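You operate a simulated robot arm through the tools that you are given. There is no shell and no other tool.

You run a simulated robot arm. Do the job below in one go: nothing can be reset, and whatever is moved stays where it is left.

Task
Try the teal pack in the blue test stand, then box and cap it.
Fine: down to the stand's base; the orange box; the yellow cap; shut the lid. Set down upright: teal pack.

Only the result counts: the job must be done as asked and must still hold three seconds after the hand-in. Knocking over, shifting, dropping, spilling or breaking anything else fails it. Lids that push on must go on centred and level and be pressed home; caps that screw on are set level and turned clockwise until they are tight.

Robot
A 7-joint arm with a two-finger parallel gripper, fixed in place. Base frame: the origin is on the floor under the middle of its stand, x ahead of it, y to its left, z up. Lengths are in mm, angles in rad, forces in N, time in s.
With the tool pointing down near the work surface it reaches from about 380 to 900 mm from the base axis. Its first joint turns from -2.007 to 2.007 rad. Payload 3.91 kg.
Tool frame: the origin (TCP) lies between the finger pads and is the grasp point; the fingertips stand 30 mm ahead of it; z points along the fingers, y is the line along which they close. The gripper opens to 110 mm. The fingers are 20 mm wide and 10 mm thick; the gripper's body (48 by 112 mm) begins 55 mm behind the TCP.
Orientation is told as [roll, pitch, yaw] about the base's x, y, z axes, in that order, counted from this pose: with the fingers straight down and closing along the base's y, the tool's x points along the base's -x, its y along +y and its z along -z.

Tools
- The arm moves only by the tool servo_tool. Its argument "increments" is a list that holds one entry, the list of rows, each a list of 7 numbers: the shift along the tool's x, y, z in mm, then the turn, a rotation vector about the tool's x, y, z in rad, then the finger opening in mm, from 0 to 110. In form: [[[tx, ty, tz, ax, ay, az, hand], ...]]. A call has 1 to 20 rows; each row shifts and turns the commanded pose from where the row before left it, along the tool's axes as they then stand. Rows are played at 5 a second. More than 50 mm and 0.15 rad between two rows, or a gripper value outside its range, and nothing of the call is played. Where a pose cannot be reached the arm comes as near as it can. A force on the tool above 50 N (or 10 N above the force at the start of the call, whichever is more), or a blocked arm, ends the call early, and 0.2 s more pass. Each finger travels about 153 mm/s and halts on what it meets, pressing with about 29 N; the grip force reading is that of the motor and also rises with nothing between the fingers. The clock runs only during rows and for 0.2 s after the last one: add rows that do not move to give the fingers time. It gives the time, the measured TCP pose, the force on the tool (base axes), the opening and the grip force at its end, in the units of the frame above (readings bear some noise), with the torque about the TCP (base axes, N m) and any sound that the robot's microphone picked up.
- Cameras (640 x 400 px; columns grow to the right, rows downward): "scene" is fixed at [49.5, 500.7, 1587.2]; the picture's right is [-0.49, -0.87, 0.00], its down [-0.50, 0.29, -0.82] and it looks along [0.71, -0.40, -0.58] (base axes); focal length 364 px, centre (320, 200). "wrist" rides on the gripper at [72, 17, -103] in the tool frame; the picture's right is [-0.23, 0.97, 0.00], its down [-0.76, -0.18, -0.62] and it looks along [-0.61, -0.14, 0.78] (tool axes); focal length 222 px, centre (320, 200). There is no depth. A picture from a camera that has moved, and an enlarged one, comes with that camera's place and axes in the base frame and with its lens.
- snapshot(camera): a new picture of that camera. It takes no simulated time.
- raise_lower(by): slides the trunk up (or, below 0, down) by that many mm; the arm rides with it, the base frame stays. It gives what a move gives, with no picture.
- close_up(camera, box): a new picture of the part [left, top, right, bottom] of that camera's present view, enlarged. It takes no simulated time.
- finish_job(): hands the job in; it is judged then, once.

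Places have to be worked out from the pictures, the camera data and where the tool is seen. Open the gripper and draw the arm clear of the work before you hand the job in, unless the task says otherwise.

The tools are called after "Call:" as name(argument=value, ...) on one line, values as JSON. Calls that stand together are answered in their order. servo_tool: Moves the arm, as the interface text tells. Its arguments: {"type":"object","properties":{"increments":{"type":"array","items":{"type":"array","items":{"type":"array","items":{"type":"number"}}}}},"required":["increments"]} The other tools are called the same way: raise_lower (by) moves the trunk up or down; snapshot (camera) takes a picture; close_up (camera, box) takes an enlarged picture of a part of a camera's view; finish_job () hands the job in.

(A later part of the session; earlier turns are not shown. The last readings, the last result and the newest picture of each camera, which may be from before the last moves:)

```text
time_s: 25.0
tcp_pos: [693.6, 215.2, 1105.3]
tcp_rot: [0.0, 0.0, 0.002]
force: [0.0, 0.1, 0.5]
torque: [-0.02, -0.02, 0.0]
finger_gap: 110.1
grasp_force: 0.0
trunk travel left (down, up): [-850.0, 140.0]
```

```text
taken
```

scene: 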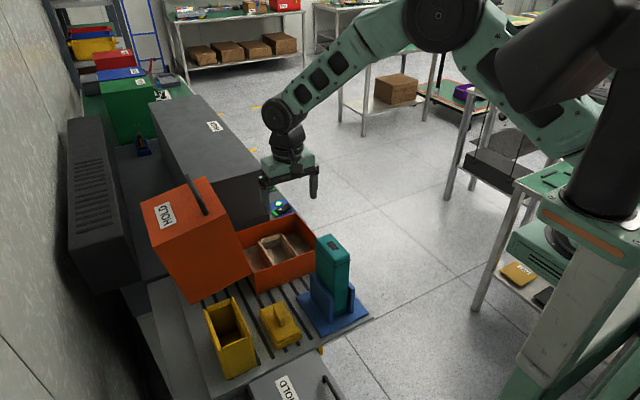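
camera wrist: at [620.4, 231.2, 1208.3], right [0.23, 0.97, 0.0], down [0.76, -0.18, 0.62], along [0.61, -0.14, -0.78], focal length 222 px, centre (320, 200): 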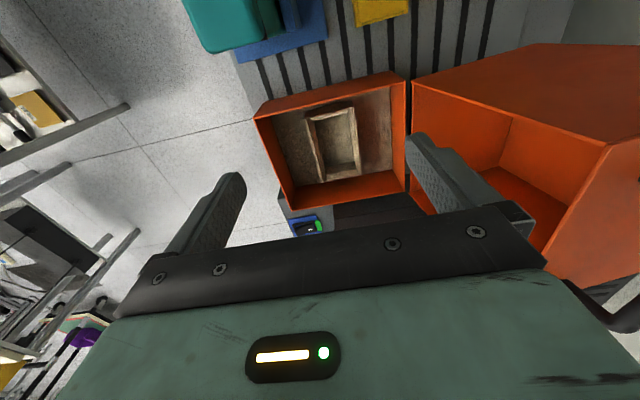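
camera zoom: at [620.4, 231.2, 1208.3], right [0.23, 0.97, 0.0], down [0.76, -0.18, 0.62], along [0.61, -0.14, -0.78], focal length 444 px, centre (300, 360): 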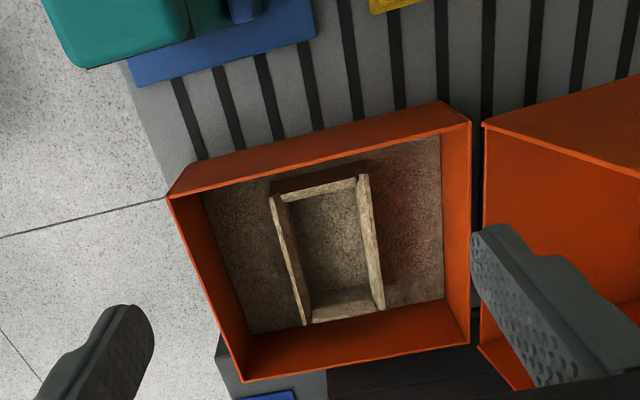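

Good view of the cell. Zooming in on it for precise corners.

Call:
close_up(camera="wrist", box=[285, 85, 385, 195])

Call:
close_up(camera="wrist", box=[240, 60, 440, 220])

Call:
close_up(camera="scene", box=[220, 210, 340, 310])

```text
3.64 times, centred on (335, 140) of wrist
camera zoom: at [620.4, 231.2, 1208.3], right [0.23, 0.97, 0.0], down [0.76, -0.18, 0.62], along [0.61, -0.14, -0.78], focal length 808 px, centre (266, 418)
```

zoom: 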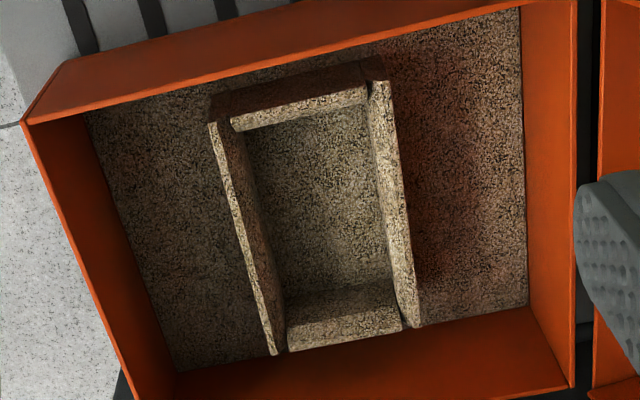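

```text
2.50 times, centred on (340, 140) of wrist
camera zoom: at [620.4, 231.2, 1208.3], right [0.23, 0.97, 0.0], down [0.76, -0.18, 0.62], along [0.61, -0.14, -0.78], focal length 555 px, centre (270, 350)
```

zoom: 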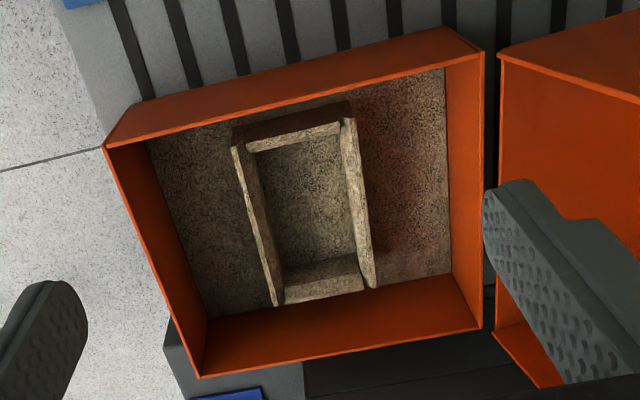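

```text
4.00 times, centred on (280, 260) of scene
camera zoom: at [49.5, 500.7, 1587.2], right [-0.49, -0.87, 0.0], down [-0.5, 0.29, -0.82], along [0.71, -0.4, -0.58], focal length 1457 px, centre (480, -40)
```

zoom: 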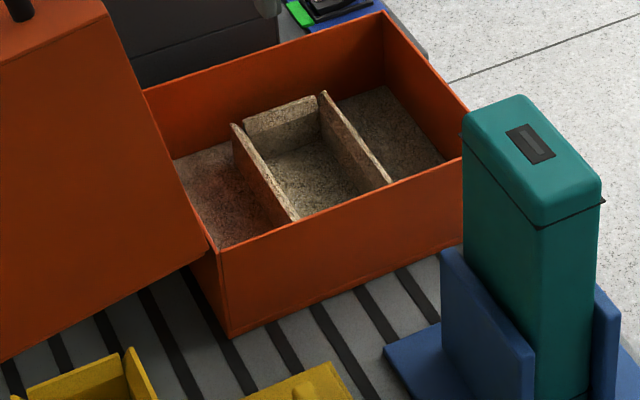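

Cell inner walls work out to x≈739–853, y≈187.5–250 (centre ≈ (797, 219)), top ≈845; box rim ≈ z 880; pack has ~9 mm clearance all round. Now I return along the same path to regrip the pack in the stand.

Call:
servo_tool(increments=[[[40, -16, 0, 0, 0, 0, 95], [40, -16, 0, 0, 0, 0, 95], [38, -16, 0, 0, 0, 0, 95], [0, 0, 0, 0, 0, 0, 95], [0, 0, 30, 0, 0, 0, 95], [0, 0, 30, 0, 0, 0, 95], [0, 0, 30, 0, 0, 0, 80], [0, 0, 30, 0, 0, 0, 80], [0, 0, 0, 0, 0, 0, 80]]])

Call:
close_up(camera="wrist", box=[180, 10, 420, 220])

```text
time_s: 27.0
tcp_pos: [571.7, 167.6, 985.3]
tcp_rot: [0.001, 0.0, 0.001]
force: [0.8, 0.4, 1.1]
torque: [0.01, -0.01, -0.01]
finger_gap: 80.1
grasp_force: 0.0
trunk travel left (down, up): [-850.0, 140.0]
```

```text
1.90 times, centred on (300, 115) of wrist
camera zoom: at [500.0, 182.2, 1089.0], right [0.23, 0.97, 0.0], down [0.76, -0.18, 0.62], along [0.61, -0.14, -0.78], focal length 423 px, centre (358, 362)
```

zoom: 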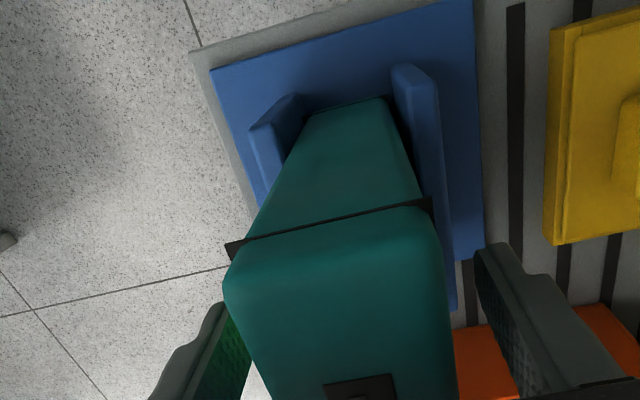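

Relative to the fingers the pack now sits about 2 mm toward +y, so I'll shift +2 mm, then close on it.

Call:
servo_tool(increments=[[[0, 2, 0, 0, 0, 0, 80], [0, 0, 0, 0, 0, 0, 60], [0, 0, 0, 0, 0, 0, 40], [0, 0, 0, 0, 0, 0, 20], [0, 0, 0, 0, 0, 0, 10], [0, 0, 0, 0, 0, 0, 10]]])

Call:
close_up(camera="wrist", box=[180, 10, 420, 220])

```text
time_s: 28.4
tcp_pos: [571.6, 169.4, 985.5]
tcp_rot: [-0.001, 0.001, 0.001]
force: [-0.3, -1.2, -0.1]
torque: [-0.03, 0.1, 0.02]
finger_gap: 44.8
grasp_force: 28.9
trunk travel left (down, up): [-850.0, 140.0]
```

```text
1.90 times, centred on (300, 115) of wrist
camera zoom: at [500.0, 184.8, 1089.3], right [0.23, 0.97, 0.0], down [0.76, -0.18, 0.62], along [0.61, -0.14, -0.78], focal length 423 px, centre (358, 362)
```

zoom: 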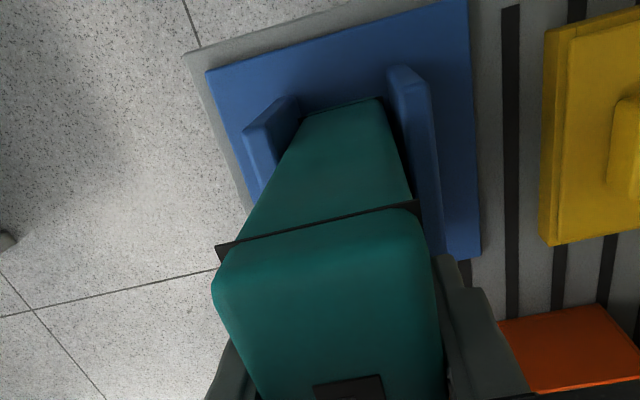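

Regripped. Lifting straight up out of the stand.

Call:
servo_tool(increments=[[[0, 0, -5, 0, 0, 0, 10], [0, 0, -10, 0, 0, 0, 10], [0, 0, -15, 0, 0, 0, 10], [0, 0, -15, 0, 0, 0, 10], [0, 0, -15, 0, 0, 0, 10], [0, 0, -15, 0, 0, 0, 10], [0, 0, -15, 0, 0, 0, 10], [0, 0, -15, 0, 0, 0, 10], [0, 0, -15, 0, 0, 0, 10], [0, 0, 0, 0, 0, 0, 10]]])

Call:
close_up(camera="wrist", box=[180, 10, 420, 220])

Call:
close_up(camera="scene", box=[220, 180, 420, 340])

```text
time_s: 30.6
tcp_pos: [574.2, 171.2, 1103.7]
tcp_rot: [0.001, -0.001, 0.001]
force: [-0.2, 0.1, -4.7]
torque: [-0.01, 0.03, -0.01]
finger_gap: 44.9
grasp_force: 29.0
trunk travel left (down, up): [-850.0, 140.0]
```

```text
1.90 times, centred on (300, 115) of wrist
camera zoom: at [502.5, 187.4, 1208.1], right [0.23, 0.97, 0.0], down [0.76, -0.18, 0.62], along [0.61, -0.14, -0.78], focal length 423 px, centre (358, 362)
```

zoom: 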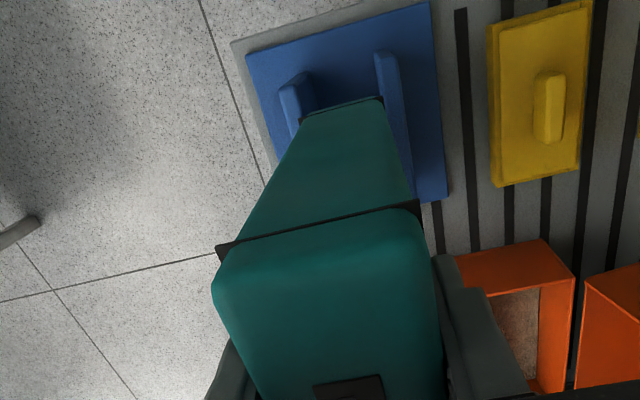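

```text
2.50 times, centred on (320, 260) of scene
camera zoom: at [49.5, 500.7, 1587.2], right [-0.49, -0.87, 0.0], down [-0.5, 0.29, -0.82], along [0.71, -0.4, -0.58], focal length 911 px, centre (320, 50)
```

zoom: 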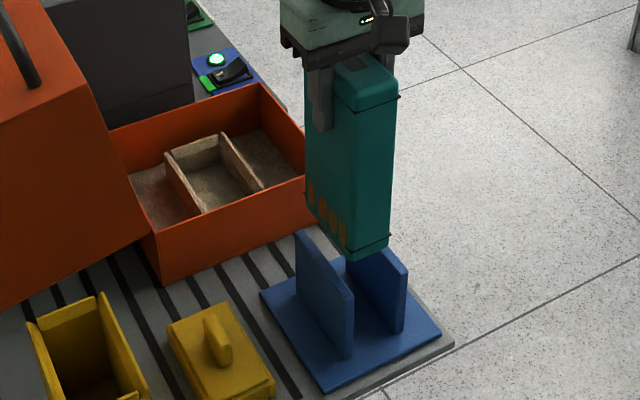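

Clear of the stand (bottom ≈935, rim ≈885). Carry it forward over the box cell to about (797, 219).

Call:
servo_tool(increments=[[[-24.8, 5.3, 0, 0, 0, 0, 10], [-24.8, 5.3, 0, 0, 0, 0, 10], [-24.8, 5.3, 0, 0, 0, 0, 10], [-24.8, 5.3, 0, 0, 0, 0, 10], [-24.8, 5.3, 0, 0, 0, 0, 10], [-24.8, 5.3, 0, 0, 0, 0, 10], [-24.8, 5.3, 0, 0, 0, 0, 10], [-24.8, 5.3, 0, 0, 0, 0, 10], [-24.8, 5.6, 0, 0, 0, 0, 10], [0, 0, 0, 0, 0, 0, 10], [0, 0, 0, 0, 0, 0, 10]]])

Call:
snapshot(camera="wrist")

Call:
close_up(camera="wrist", box=[200, 20, 400, 200])

Call:
close_up(camera="scene", box=[200, 140, 360, 320])

```text
time_s: 33.0
tcp_pos: [797.8, 218.1, 1103.6]
tcp_rot: [-0.001, 0.0, 0.002]
force: [-1.0, 0.2, -4.7]
torque: [-0.02, 0.03, 0.0]
finger_gap: 44.6
grasp_force: 29.2
trunk travel left (down, up): [-850.0, 140.0]
```

```text
taken
camera wrist: at [725.7, 234.7, 1207.0], right [0.23, 0.97, 0.0], down [0.76, -0.18, 0.62], along [0.61, -0.14, -0.78], focal length 222 px, centre (320, 200)
```

wrist: 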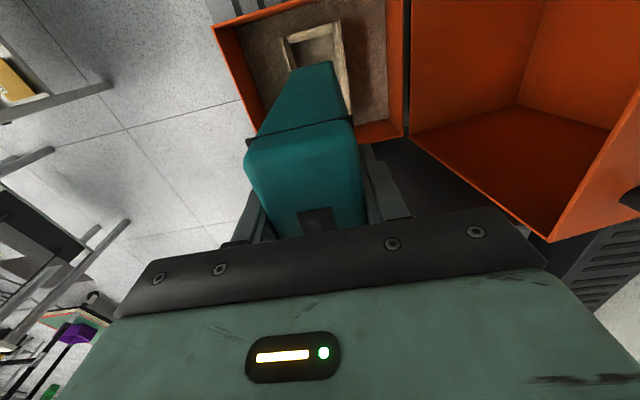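

```text
2.22 times, centred on (300, 110) of wrist
camera zoom: at [725.7, 234.7, 1207.0], right [0.23, 0.97, 0.0], down [0.76, -0.18, 0.62], along [0.61, -0.14, -0.78], focal length 494 px, centre (364, 400)
```

zoom: 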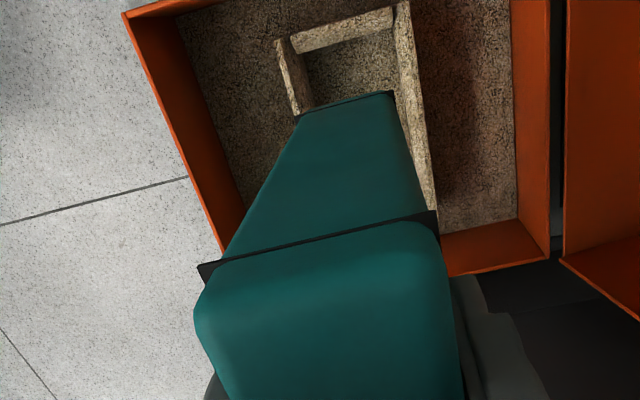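

```text
2.22 times, centred on (280, 230) of scene
camera zoom: at [49.5, 500.7, 1587.2], right [-0.49, -0.87, 0.0], down [-0.5, 0.29, -0.82], along [0.71, -0.4, -0.58], focal length 810 px, centre (409, 133)
```

zoom: 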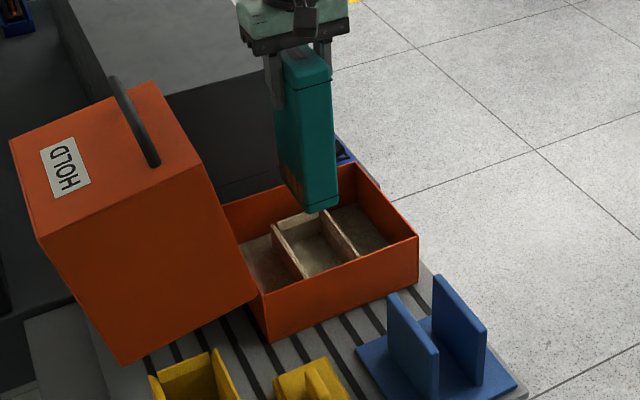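

The pack hangs over the cell; it looks ~5 mm too far forward in x. Let me zoom in for a precise comparison before lowering.

Call:
close_up(camera="wrist", box=[270, 10, 380, 80])

Call:
close_up(camera="scene", box=[245, 200, 325, 280])

```text
5.71 times, centred on (325, 45) of wrist
camera zoom: at [725.7, 234.7, 1207.0], right [0.23, 0.97, 0.0], down [0.76, -0.18, 0.62], along [0.61, -0.14, -0.78], focal length 1269 px, centre (291, 1086)
```

zoom: 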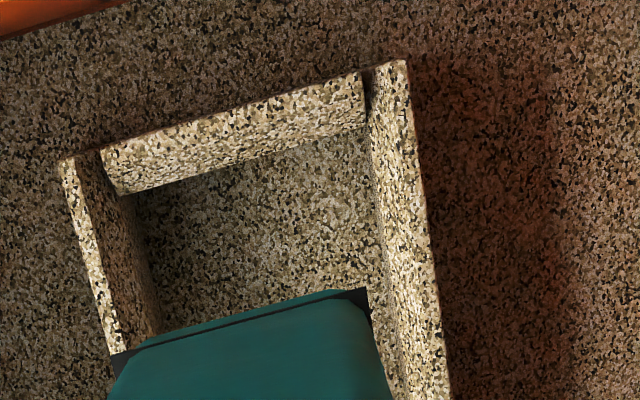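

```text
5.00 times, centred on (285, 240) of scene
camera zoom: at [49.5, 500.7, 1587.2], right [-0.49, -0.87, 0.0], down [-0.5, 0.29, -0.82], along [0.71, -0.4, -0.58], focal length 1822 px, centre (495, 0)
```

zoom: 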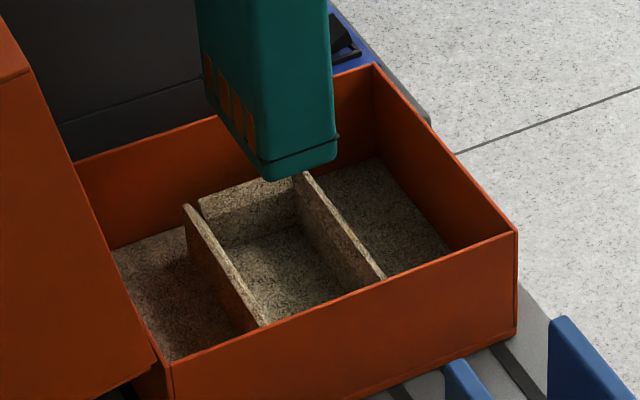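

Cell centre y≈220, pack bottom centre y≈218; I'll shift −5 mm in x and +1.5 mm in y, and lower 65 mm to just above the cell walls for another check.

Call:
servo_tool(increments=[[[5, 1.5, 0, 0, 0, 0, 10], [0, 0, 15, 0, 0, 0, 10], [0, 0, 15, 0, 0, 0, 10], [0, 0, 15, 0, 0, 0, 10], [0, 0, 12, 0, 0, 0, 10], [0, 0, 8, 0, 0, 0, 10], [0, 0, 0, 0, 0, 0, 10], [0, 0, 0, 0, 0, 0, 10]]])

Call:
close_up(camera="wrist", box=[250, 0, 390, 100])

Call:
close_up(camera="scene", box=[235, 190, 345, 300])

```text
time_s: 34.8
tcp_pos: [790.0, 218.6, 1040.0]
tcp_rot: [-0.002, 0.001, 0.001]
force: [-0.1, -0.3, -5.3]
torque: [0.03, 0.02, 0.0]
finger_gap: 44.9
grasp_force: 28.4
trunk travel left (down, up): [-850.0, 140.0]
```

```text
4.00 times, centred on (320, 50) of wrist
camera zoom: at [718.4, 235.7, 1142.5], right [0.23, 0.97, 0.0], down [0.76, -0.18, 0.62], along [0.61, -0.14, -0.78], focal length 888 px, centre (320, 800)
```

zoom: 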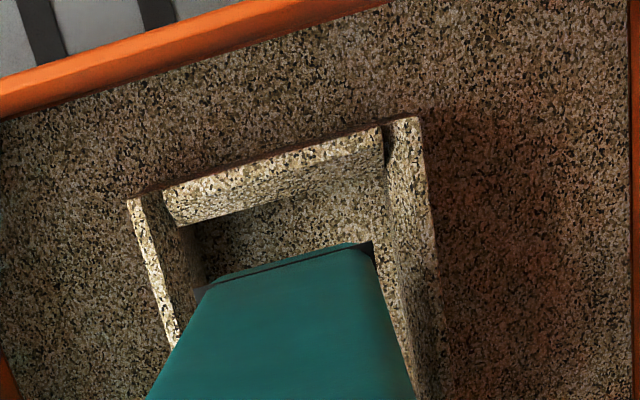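

```text
3.64 times, centred on (290, 245) of scene
camera zoom: at [49.5, 500.7, 1587.2], right [-0.49, -0.87, 0.0], down [-0.5, 0.29, -0.82], along [0.71, -0.4, -0.58], focal length 1325 px, centre (429, 36)
```

zoom: 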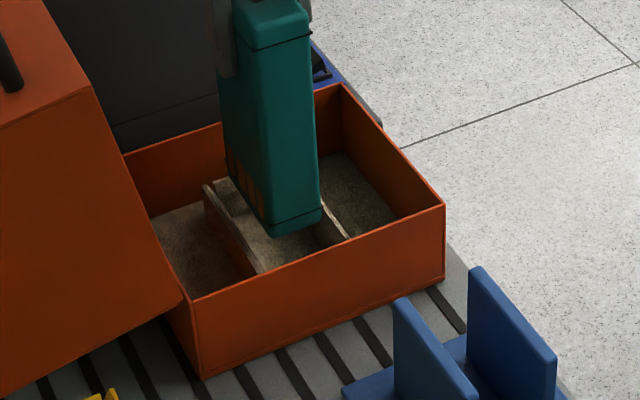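

Now aligned in y (pack 218.6 vs cell 218.8); a 2.5 mm −x tweak centres it lengthwise. Lowering 42 mm into the cell.

Call:
servo_tool(increments=[[[2.5, 0, 0, 0, 0, 0, 10], [0, 0, 8, 0, 0, 0, 10], [0, 0, 8, 0, 0, 0, 10], [0, 0, 8, 0, 0, 0, 10], [0, 0, 8, 0, 0, 0, 10], [0, 0, 6, 0, 0, 0, 10], [0, 0, 4, 0, 0, 0, 10], [0, 0, 0, 0, 0, 0, 10]]])

Call:
close_up(camera="wrist", box=[250, 0, 390, 100])

Call:
close_up(camera="scene", box=[235, 190, 345, 300])

```text
time_s: 36.6
tcp_pos: [789.7, 217.9, 996.5]
tcp_rot: [-0.002, 0.001, -0.001]
force: [-0.3, 0.7, -4.3]
torque: [0.01, 0.02, 0.06]
finger_gap: 45.0
grasp_force: 28.8
trunk travel left (down, up): [-850.0, 140.0]
```

```text
4.00 times, centred on (320, 50) of wrist
camera zoom: at [716.5, 235.1, 1100.0], right [0.23, 0.97, 0.0], down [0.76, -0.18, 0.62], along [0.61, -0.14, -0.78], focal length 888 px, centre (320, 800)
```

zoom: 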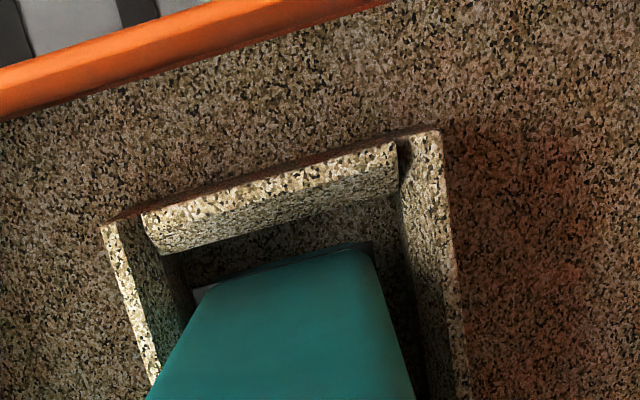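

```text
3.64 times, centred on (290, 245) of scene
camera zoom: at [49.5, 500.7, 1587.2], right [-0.49, -0.87, 0.0], down [-0.5, 0.29, -0.82], along [0.71, -0.4, -0.58], focal length 1325 px, centre (429, 36)
```

zoom: 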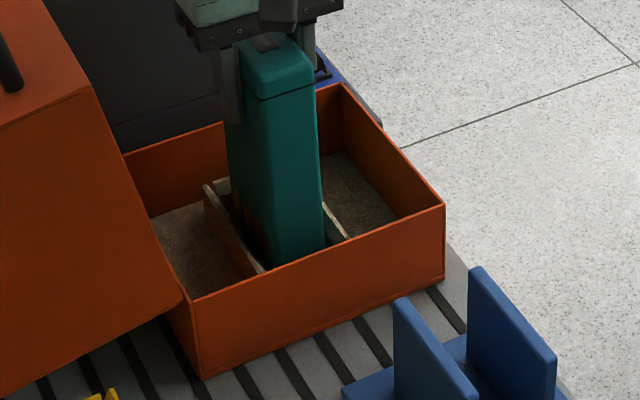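

The pack is inside the cell with clearance on all sides and no contact force yet. Lowering in small steps until it touches the floor.

Call:
servo_tool(increments=[[[0, 0, 3, 0, 0, 0, 10], [0, 0, 3, 0, 0, 0, 10], [0, 0, 2, 0, 0, 0, 10], [0, 0, 0, 0, 0, 0, 10]]])

```text
time_s: 37.6
tcp_pos: [789.7, 219.7, 989.0]
tcp_rot: [-0.001, -0.001, 0.0]
force: [0.1, -0.9, -3.5]
torque: [0.0, 0.02, 0.0]
finger_gap: 44.9
grasp_force: 29.1
trunk travel left (down, up): [-850.0, 140.0]
```

Call:
servo_tool(increments=[[[0, 0, 2, 0, 0, 0, 10], [0, 0, 2, 0, 0, 0, 10], [0, 0, 1, 0, 0, 0, 10], [0, 0, 0, 0, 0, 0, 10]]])

```text
time_s: 38.6
tcp_pos: [789.9, 219.3, 986.4]
tcp_rot: [0.002, -0.004, 0.0]
force: [-0.3, -3.5, 21.6]
torque: [-0.8, -0.08, 0.02]
finger_gap: 45.1
grasp_force: 29.3
trunk travel left (down, up): [-850.0, 140.0]
```

Contact at TCP z≈986 (+22 N): the pack is on the cell floor. I'll ease off 1.5 mm and open the fingers gently, then widen.

Call:
servo_tool(increments=[[[0, 0, -1.5, 0, 0, 0, 10], [0, 0, 0, 0, 0, 0, 10], [0, 0, 0, 0, 0, 0, 50], [0, 0, 0, 0, 0, 0, 60], [0, 0, 0, 0, 0, 0, 75], [0, 0, 0, 0, 0, 0, 75]]])

Call:
snapshot(camera="wrist")

Call:
close_up(camera="scene", box=[215, 170, 345, 300])

```text
time_s: 40.0
tcp_pos: [789.2, 219.5, 984.9]
tcp_rot: [0.0, 0.0, 0.003]
force: [0.3, 0.2, -0.5]
torque: [0.01, 0.01, -0.01]
finger_gap: 75.2
grasp_force: 0.1
trunk travel left (down, up): [-850.0, 140.0]
```

```text
taken
camera wrist: at [717.3, 235.8, 1088.2], right [0.23, 0.97, 0.0], down [0.76, -0.18, 0.62], along [0.61, -0.14, -0.78], focal length 222 px, centre (320, 200)
```

wrist: 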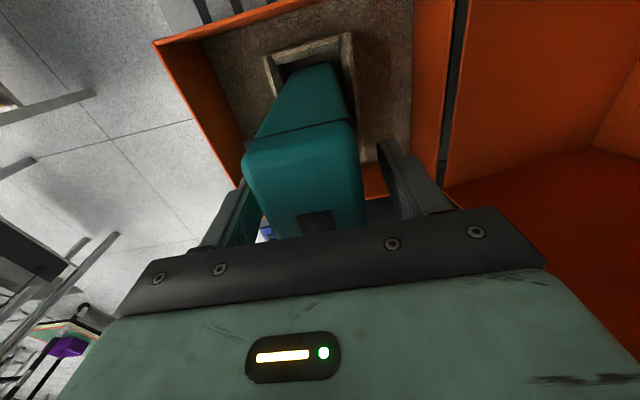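

```text
3.08 times, centred on (280, 235) of scene
camera zoom: at [49.5, 500.7, 1587.2], right [-0.49, -0.87, 0.0], down [-0.5, 0.29, -0.82], along [0.71, -0.4, -0.58], focal length 1121 px, centre (443, 92)
```

zoom: 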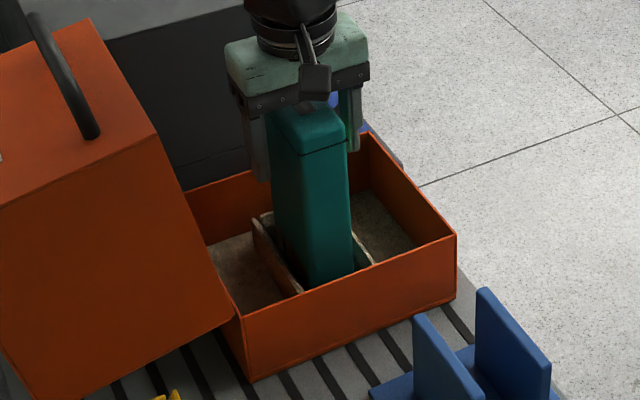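

The pack stands upright in the cell by itself. Now I rise straight up clear of it, then head back in x before going over to the cap.

Call:
servo_tool(increments=[[[0, 0, 0, 0, 0, 0, 95], [0, 0, -10, 0, 0, 0, 95], [0, 0, -30, 0, 0, 0, 95], [0, 0, -40, 0, 0, 0, 95], [0, 0, -40, 0, 0, 0, 95], [0, 0, 0, 0, 0, 0, 95], [0, 0, 0, 0, 0, 0, 95]]])

Call:
snapshot(camera="wrist")

Call:
close_up(camera="wrist", box=[220, 0, 420, 200])

```text
time_s: 41.6
tcp_pos: [790.8, 219.5, 1104.3]
tcp_rot: [-0.002, 0.001, 0.0]
force: [0.1, 0.0, 0.2]
torque: [-0.02, -0.02, -0.03]
finger_gap: 95.1
grasp_force: 0.0
trunk travel left (down, up): [-850.0, 140.0]
```

```text
taken
camera wrist: at [719.5, 234.9, 1209.4], right [0.23, 0.97, 0.0], down [0.76, -0.18, 0.62], along [0.61, -0.14, -0.78], focal length 222 px, centre (320, 200)
```

wrist: 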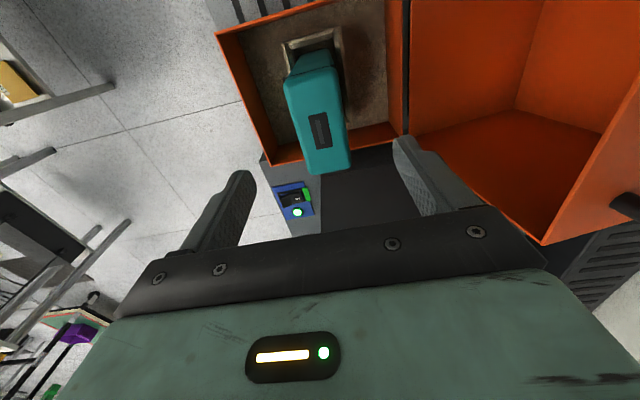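

```text
2.00 times, centred on (320, 100) of wrist
camera zoom: at [719.5, 234.9, 1209.4], right [0.23, 0.97, 0.0], down [0.76, -0.18, 0.62], along [0.61, -0.14, -0.78], focal length 444 px, centre (320, 400)
```

zoom: 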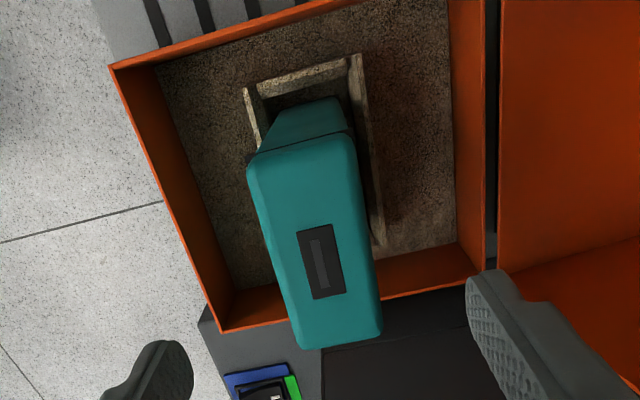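

Pack top now at about (791, 219.6, 1017). Moving back and over to hover above the yellow cap near (582, 314).

Call:
servo_tool(increments=[[[45, 0, 0, 0, 0, 0, 95], [45, 0, 0, 0, 0, 0, 95], [45, 0, 0, 0, 0, 0, 95], [35, 30, 0, 0, 0, 0, 95], [36.5, 32, 0, 0, 0, 0, 95], [0, 32, 20, 0, 0, 0, 80], [0, 0, 40, 0, 0, 0, 60], [0, 0, 40, 0, 0, 0, 60], [0, 0, 40, 0, 0, 0, 60], [0, 0, 0, 0, 0, 0, 60], [0, 0, 0, 0, 0, 0, 60]]])

Call:
snapshot(camera="wrist")

Call:
close_up(camera="wrist", box=[240, 40, 400, 200])

Call:
close_up(camera="scene", box=[200, 240, 340, 380])

```text
time_s: 44.0
tcp_pos: [582.7, 313.8, 963.5]
tcp_rot: [0.001, 0.0, 0.002]
force: [-0.1, -0.1, -0.1]
torque: [-0.01, 0.0, 0.0]
finger_gap: 60.0
grasp_force: 0.2
trunk travel left (down, up): [-850.0, 140.0]
```

```text
taken
camera wrist: at [511.4, 329.8, 1067.3], right [0.23, 0.97, 0.0], down [0.76, -0.18, 0.62], along [0.61, -0.14, -0.78], focal length 222 px, centre (320, 200)
```

wrist: 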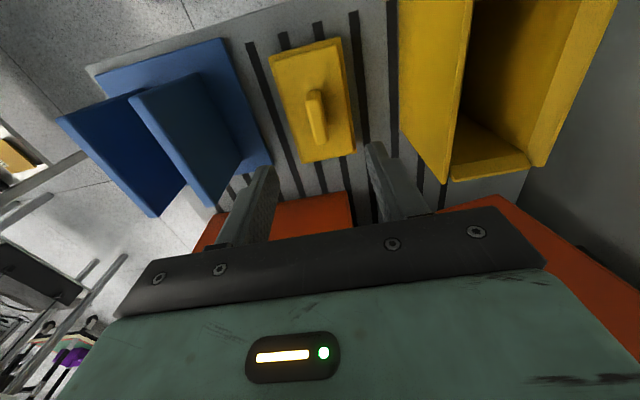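

```text
2.50 times, centred on (320, 120) of wrist
camera zoom: at [511.4, 329.8, 1067.3], right [0.23, 0.97, 0.0], down [0.76, -0.18, 0.62], along [0.61, -0.14, -0.78], focal length 555 px, centre (320, 400)
```

zoom: 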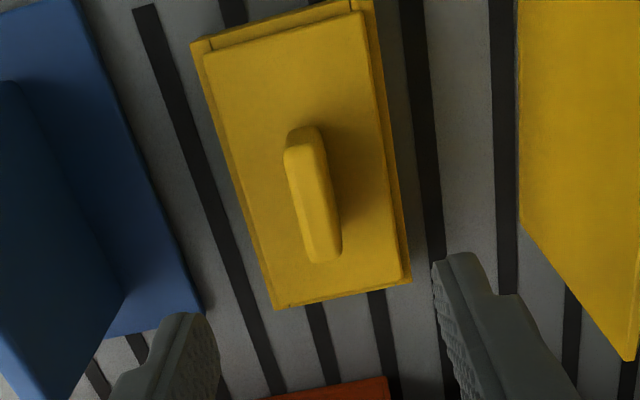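

```text
2.86 times, centred on (270, 310) of scene
camera zoom: at [49.5, 500.7, 1587.2], right [-0.49, -0.87, 0.0], down [-0.5, 0.29, -0.82], along [0.71, -0.4, -0.58], focal length 1041 px, centre (463, -114)
```

zoom: 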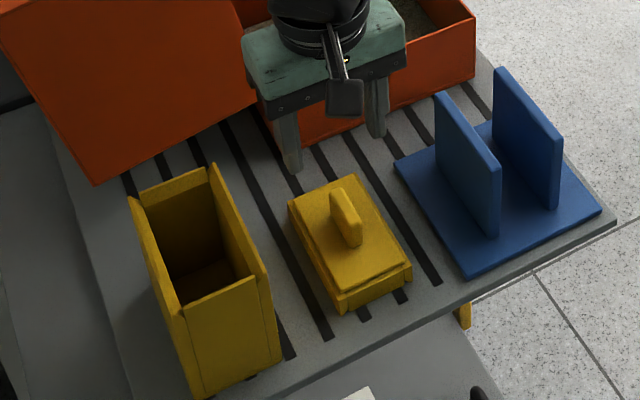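

Cap geometry: plate top ≈837 spanning x 528–629, y 283–341; knob ~42×14 mm, top ≈868, centred near (578, 312). I'll centre on the knob and descend to just above it for a check, fingers at 50 mm.

Call:
servo_tool(increments=[[[4.5, -1.2, 15, 0, 0, 0, 50], [0, 0, 20, 0, 0, 0, 50], [0, 0, 17, 0, 0, 0, 50], [0, 0, 0, 0, 0, 0, 50], [0, 0, 0, 0, 0, 0, 50]]])

Call:
snapshot(camera="wrist")

Call:
close_up(camera="wrist", box=[230, 60, 410, 210])

```text
time_s: 45.2
tcp_pos: [577.9, 311.3, 912.0]
tcp_rot: [0.0, 0.0, 0.0]
force: [-0.3, 0.3, 0.7]
torque: [0.01, 0.0, 0.02]
finger_gap: 50.1
grasp_force: 0.1
trunk travel left (down, up): [-850.0, 140.0]
```

```text
taken
camera wrist: at [505.5, 326.9, 1015.7], right [0.23, 0.97, 0.0], down [0.76, -0.18, 0.62], along [0.61, -0.14, -0.78], focal length 222 px, centre (320, 200)
```

wrist: 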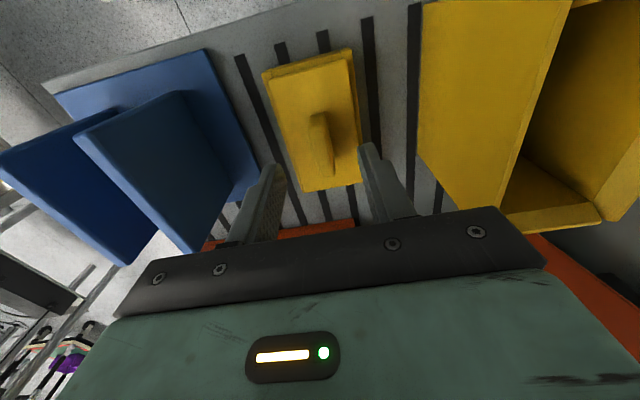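

```text
2.67 times, centred on (320, 135) of wrist
camera zoom: at [505.5, 326.9, 1015.7], right [0.23, 0.97, 0.0], down [0.76, -0.18, 0.62], along [0.61, -0.14, -0.78], focal length 592 px, centre (320, 373)
```

zoom: 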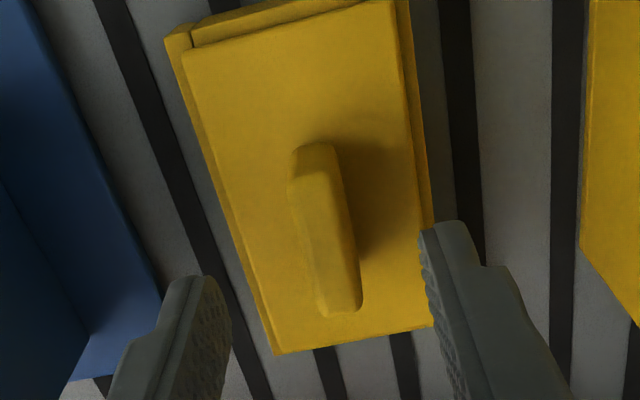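

Knob is within ~1 mm of centre between the fingers. Descend 38 mm (tips ~7 mm above the cap plate) and close on the knob.

Call:
servo_tool(increments=[[[-0.7, 1, 13, 0, 0, 0, 50], [0, 0, 13, 0, 0, 0, 50], [0, 0, 12, 0, 0, 0, 50], [0, 0, 0, 0, 0, 0, 50]]])

Call:
close_up(camera="wrist", box=[210, 40, 430, 215])

Call:
close_up(camera="scene", box=[220, 260, 340, 360])

```text
time_s: 46.2
tcp_pos: [579.4, 311.9, 874.8]
tcp_rot: [-0.001, 0.0, 0.001]
force: [0.1, -0.3, -0.3]
torque: [-0.04, -0.02, 0.01]
finger_gap: 49.9
grasp_force: 0.0
trunk travel left (down, up): [-850.0, 140.0]
```

```text
2.29 times, centred on (320, 128) of wrist
camera zoom: at [506.0, 330.1, 978.9], right [0.23, 0.97, 0.0], down [0.76, -0.18, 0.62], along [0.61, -0.14, -0.78], focal length 508 px, centre (320, 366)
```

zoom: 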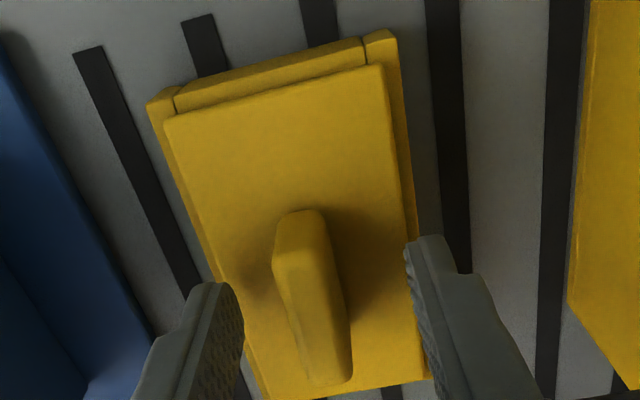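

```text
4.00 times, centred on (280, 310) of scene
camera zoom: at [49.5, 500.7, 1587.2], right [-0.49, -0.87, 0.0], down [-0.5, 0.29, -0.82], along [0.71, -0.4, -0.58], focal length 1457 px, centre (480, -240)
```

zoom: 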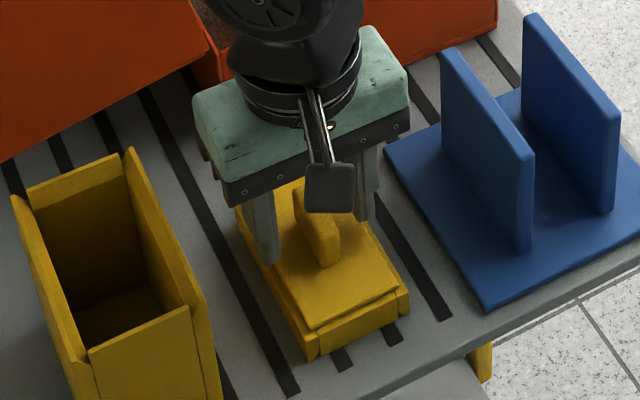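

The knob is between the fingers and tips are clear of the plate. Closing on it.

Call:
servo_tool(increments=[[[0, 0, 0, 0, 0, 0, 35], [0, 0, 0, 0, 0, 0, 22], [0, 0, 0, 0, 0, 0, 10], [0, 0, 0, 0, 0, 0, 3], [0, 0, 0, 0, 0, 0, 3], [0, 0, 0, 0, 0, 0, 3]]])

Call:
close_up(camera="wrist", box=[210, 40, 430, 215])

```text
time_s: 47.6
tcp_pos: [576.7, 312.8, 875.1]
tcp_rot: [-0.001, 0.0, 0.0]
force: [-1.1, 0.7, -0.7]
torque: [0.01, 0.0, -0.01]
finger_gap: 12.7
grasp_force: 29.1
trunk travel left (down, up): [-850.0, 140.0]
```

```text
2.29 times, centred on (320, 128) of wrist
camera zoom: at [506.0, 330.0, 978.9], right [0.23, 0.97, 0.0], down [0.76, -0.18, 0.62], along [0.61, -0.14, -0.78], focal length 508 px, centre (320, 366)
```

zoom: 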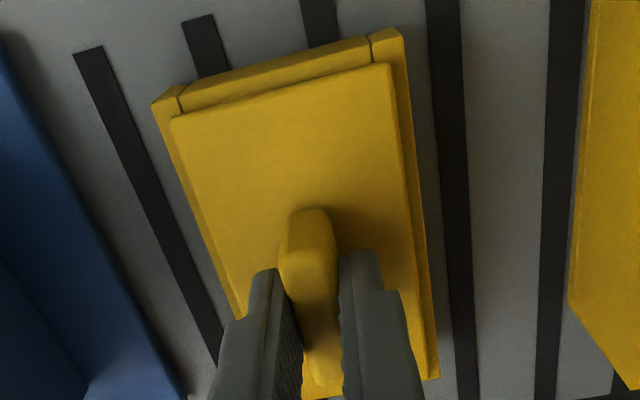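

Knob gripped (12.7 mm) and the cap squared up with the fingers, centred on the TCP within ~0.5 mm. Lift a little first and check load.

Call:
servo_tool(increments=[[[0, 0, -3, 0, 0, 0, 3], [0, 0, -7, 0, 0, 0, 3], [0, 0, -10, 0, 0, 0, 3], [0, 0, -10, 0, 0, 0, 3], [0, 0, 0, 0, 0, 0, 3]]])

Call:
close_up(camera="wrist", box=[210, 40, 430, 215])

Call:
close_up(camera="scene", box=[220, 260, 340, 360])

```text
time_s: 48.8
tcp_pos: [577.9, 312.3, 905.5]
tcp_rot: [0.0, 0.002, 0.001]
force: [-0.7, 0.7, -0.7]
torque: [-0.02, 0.02, 0.04]
finger_gap: 13.0
grasp_force: 29.5
trunk travel left (down, up): [-850.0, 140.0]
```

```text
2.29 times, centred on (320, 128) of wrist
camera zoom: at [505.5, 329.3, 1009.5], right [0.23, 0.97, 0.0], down [0.76, -0.18, 0.62], along [0.61, -0.14, -0.78], focal length 508 px, centre (320, 366)
```

zoom: 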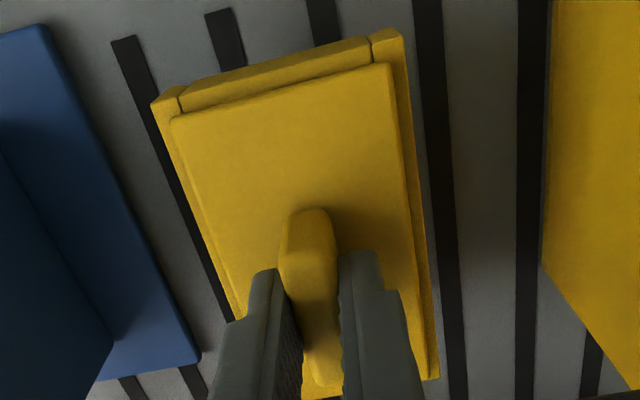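

```text
4.00 times, centred on (280, 310) of scene
camera zoom: at [49.5, 500.7, 1587.2], right [-0.49, -0.87, 0.0], down [-0.5, 0.29, -0.82], along [0.71, -0.4, -0.58], focal length 1457 px, centre (480, -240)
```

zoom: 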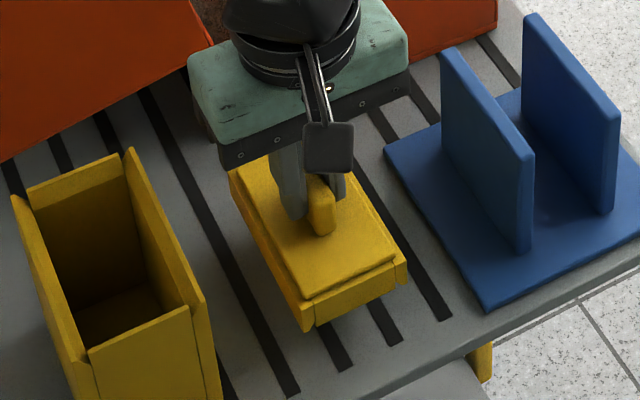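

The cap came up cleanly and level. Raise to travel height (skirt bottom above the pack top), slide to y≈219.5, then forward over the box, stopping 60 mm short for a look.

Call:
servo_tool(increments=[[[0, 0, -35, 0, 0, 0, 3], [0, 0, -40, 0, 0, 0, 3], [0, 0, -40, 0, 0, 0, 3], [0, 0, -40, 0, 0, 0, 3], [0, 0, -40, 0, 0, 0, 3], [0, 0, -25, 0, 0, 0, 3], [0, -31.3, 0, 0, 0, 0, 3], [0, -31.3, 0, 0, 0, 0, 3], [0, -31.3, 0, 0, 0, 0, 3], [-30, 0, 0, 0, 0, 0, 3], [-30, 0, 0, 0, 0, 0, 3], [-30, 0, 0, 0, 0, 0, 3], [-31.6, 0, 0, 0, 0, 0, 3], [-30, 0, 0, 0, 0, 0, 3], [0, 0, 0, 0, 0, 0, 3], [0, 0, 0, 0, 0, 0, 3]]])

Call:
snapshot(camera="wrist")

Call:
close_up(camera="scene", box=[200, 130, 360, 300])

```text
time_s: 52.2
tcp_pos: [730.9, 221.9, 1125.7]
tcp_rot: [0.0, 0.001, 0.0]
force: [-0.7, -1.0, -0.7]
torque: [-0.02, -0.02, 0.03]
finger_gap: 13.0
grasp_force: 29.2
trunk travel left (down, up): [-850.0, 140.0]
```

```text
taken
camera wrist: at [659.2, 237.8, 1228.9], right [0.23, 0.97, 0.0], down [0.76, -0.18, 0.62], along [0.61, -0.14, -0.78], focal length 222 px, centre (320, 200)
```

wrist: 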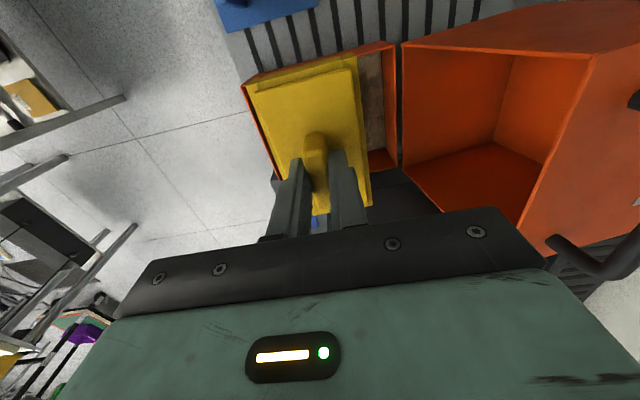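

```text
2.35 times, centred on (280, 215) of scene
camera zoom: at [49.5, 500.7, 1587.2], right [-0.49, -0.87, 0.0], down [-0.5, 0.29, -0.82], along [0.71, -0.4, -0.58], focal length 857 px, centre (414, 165)
```

zoom: 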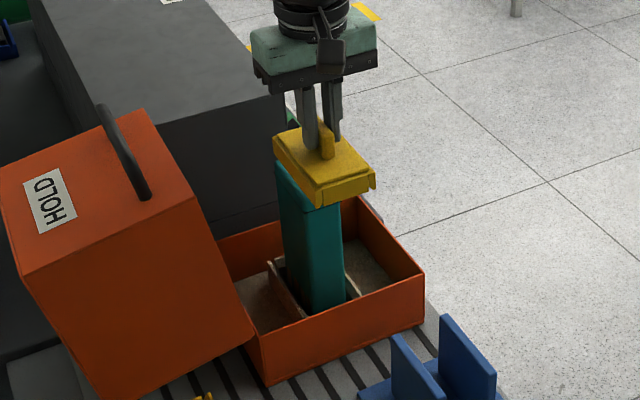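

On track; cap level. Continue the last 60 mm forward to above the pack.

Call:
servo_tool(increments=[[[-20, 0, 0, 0, 0, 0, 3], [-20, 0, 0, 0, 0, 0, 3], [-20, 0, 0, 0, 0, 0, 3], [0, 0, 0, 0, 0, 0, 3], [0, 0, 0, 0, 0, 0, 3], [0, 0, 0, 0, 0, 0, 3]]])

Call:
snapshot(camera="wrist")

Call:
close_up(camera="wrist", box=[220, 0, 400, 150])

Call:
close_up(camera="scene", box=[225, 150, 335, 280])

```text
time_s: 53.6
tcp_pos: [789.4, 220.8, 1124.9]
tcp_rot: [0.001, 0.0, 0.0]
force: [-0.2, 0.4, -1.2]
torque: [0.0, -0.01, 0.0]
finger_gap: 12.9
grasp_force: 28.6
trunk travel left (down, up): [-850.0, 140.0]
```

```text
taken
camera wrist: at [717.0, 237.1, 1228.7], right [0.23, 0.97, 0.0], down [0.76, -0.18, 0.62], along [0.61, -0.14, -0.78], focal length 222 px, centre (320, 200)
```

wrist: 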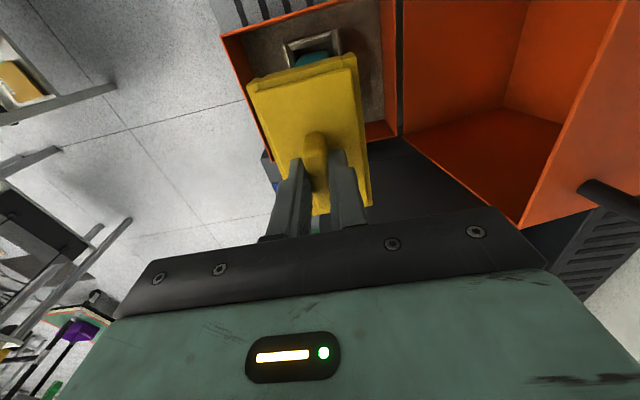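

```text
2.67 times, centred on (310, 75) of wrist
camera zoom: at [717.0, 237.1, 1228.7], right [0.23, 0.97, 0.0], down [0.76, -0.18, 0.62], along [0.61, -0.14, -0.78], focal length 592 px, centre (347, 533)
```

zoom: 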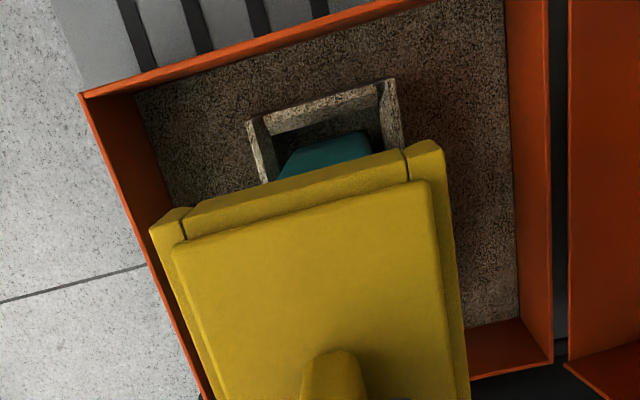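

```text
3.08 times, centred on (280, 215) of scene
camera zoom: at [49.5, 500.7, 1587.2], right [-0.49, -0.87, 0.0], down [-0.5, 0.29, -0.82], along [0.71, -0.4, -0.58], focal length 1121 px, centre (443, 154)
```

zoom: 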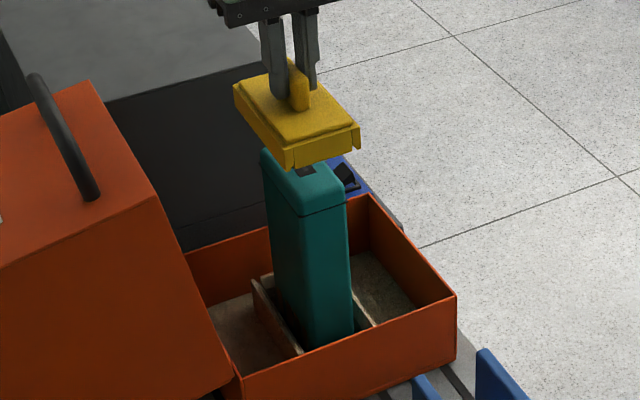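

Cap is above the pack. Lower 25 mm to bring the skirt close above the pack top and compare edges.

Call:
servo_tool(increments=[[[0, 0, 10, 0, 0, 0, 3], [0, 0, 10, 0, 0, 0, 3], [0, 0, 5, 0, 0, 0, 3], [0, 0, 0, 0, 0, 0, 3], [0, 0, 0, 0, 0, 0, 3]]])

Call:
close_up(camera="wrist", box=[240, 0, 380, 110])

Call:
close_up(camera="scene", box=[235, 155, 325, 245])

```text
time_s: 54.8
tcp_pos: [790.3, 221.4, 1100.4]
tcp_rot: [-0.001, -0.002, 0.0]
force: [-0.6, -0.3, -0.8]
torque: [0.08, -0.02, -0.04]
finger_gap: 12.6
grasp_force: 29.0
trunk travel left (down, up): [-850.0, 140.0]
```

```text
3.64 times, centred on (310, 55) of wrist
camera zoom: at [717.9, 236.6, 1203.1], right [0.23, 0.97, 0.0], down [0.76, -0.18, 0.62], along [0.61, -0.14, -0.78], focal length 808 px, centre (356, 727)
```

zoom: 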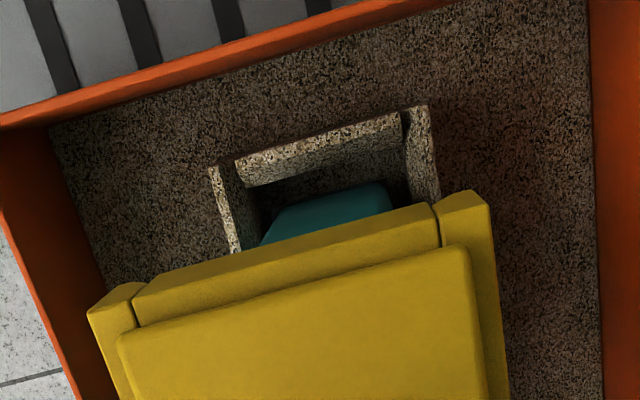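

```text
4.44 times, centred on (280, 200) of scene
camera zoom: at [49.5, 500.7, 1587.2], right [-0.49, -0.87, 0.0], down [-0.5, 0.29, -0.82], along [0.71, -0.4, -0.58], focal length 1619 px, centre (498, 200)
```

zoom: 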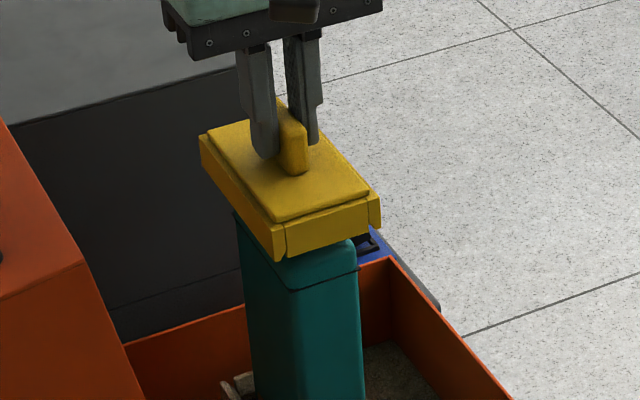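

Let me zoom further on the cap/pack pair from the scene camera to judge the relative offset precisely.

Call:
close_up(camera="scene", box=[272, 175, 328, 225])

Call:
close_up(camera="wrist", box=[255, 20, 360, 90])

```text
8.00 times, centred on (300, 200) of scene
camera zoom: at [49.5, 500.7, 1587.2], right [-0.49, -0.87, 0.0], down [-0.5, 0.29, -0.82], along [0.71, -0.4, -0.58], focal length 2914 px, centre (480, 200)
```

zoom: 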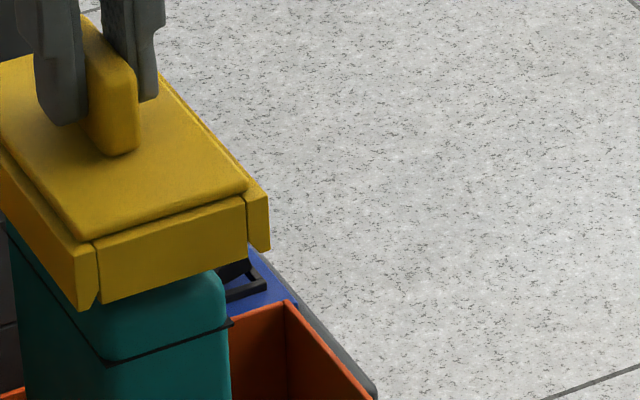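

```text
5.71 times, centred on (308, 55) of wrist
camera zoom: at [717.9, 236.6, 1203.1], right [0.23, 0.97, 0.0], down [0.76, -0.18, 0.62], along [0.61, -0.14, -0.78], focal length 1269 px, centre (391, 1029)
```

zoom: 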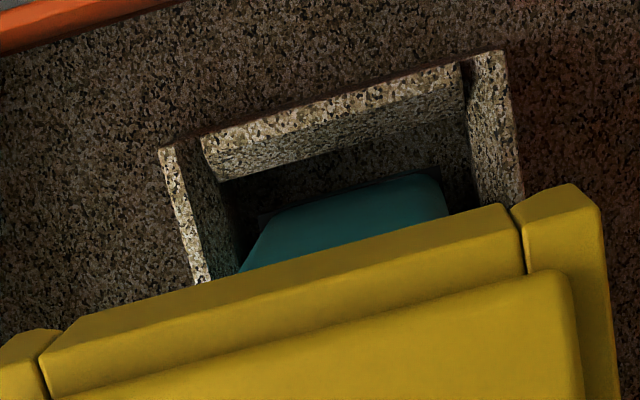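

Cap and pack centres agree within ~0.5 mm in y; in x the cap should go ~1.5 mm further. I'll apply that and lower slowly in small steps, watching the force.

Call:
servo_tool(increments=[[[-1.5, 0.2, 0, 0, 0, 0, 3], [0, 0, 4, 0, 0, 0, 3], [0, 0, 4, 0, 0, 0, 3], [0, 0, 3, 0, 0, 0, 3], [0, 0, 2, 0, 0, 0, 3], [0, 0, 2, 0, 0, 0, 3], [0, 0, 0, 0, 0, 0, 3]]])

Call:
close_up(camera="scene", box=[255, 175, 325, 235])

```text
time_s: 56.4
tcp_pos: [790.2, 219.2, 1086.0]
tcp_rot: [0.0, 0.002, 0.002]
force: [-0.3, 0.1, -1.0]
torque: [0.0, -0.03, 0.01]
finger_gap: 12.9
grasp_force: 29.0
trunk travel left (down, up): [-850.0, 140.0]
```

```text
6.67 times, centred on (290, 205) of scene
camera zoom: at [49.5, 500.7, 1587.2], right [-0.49, -0.87, 0.0], down [-0.5, 0.29, -0.82], along [0.71, -0.4, -0.58], focal length 2429 px, centre (520, 167)
```

zoom: 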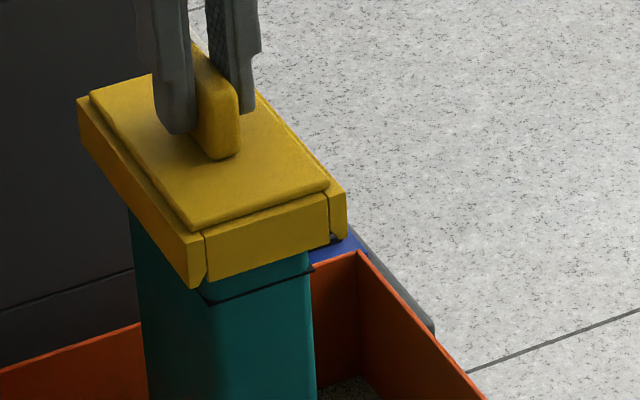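

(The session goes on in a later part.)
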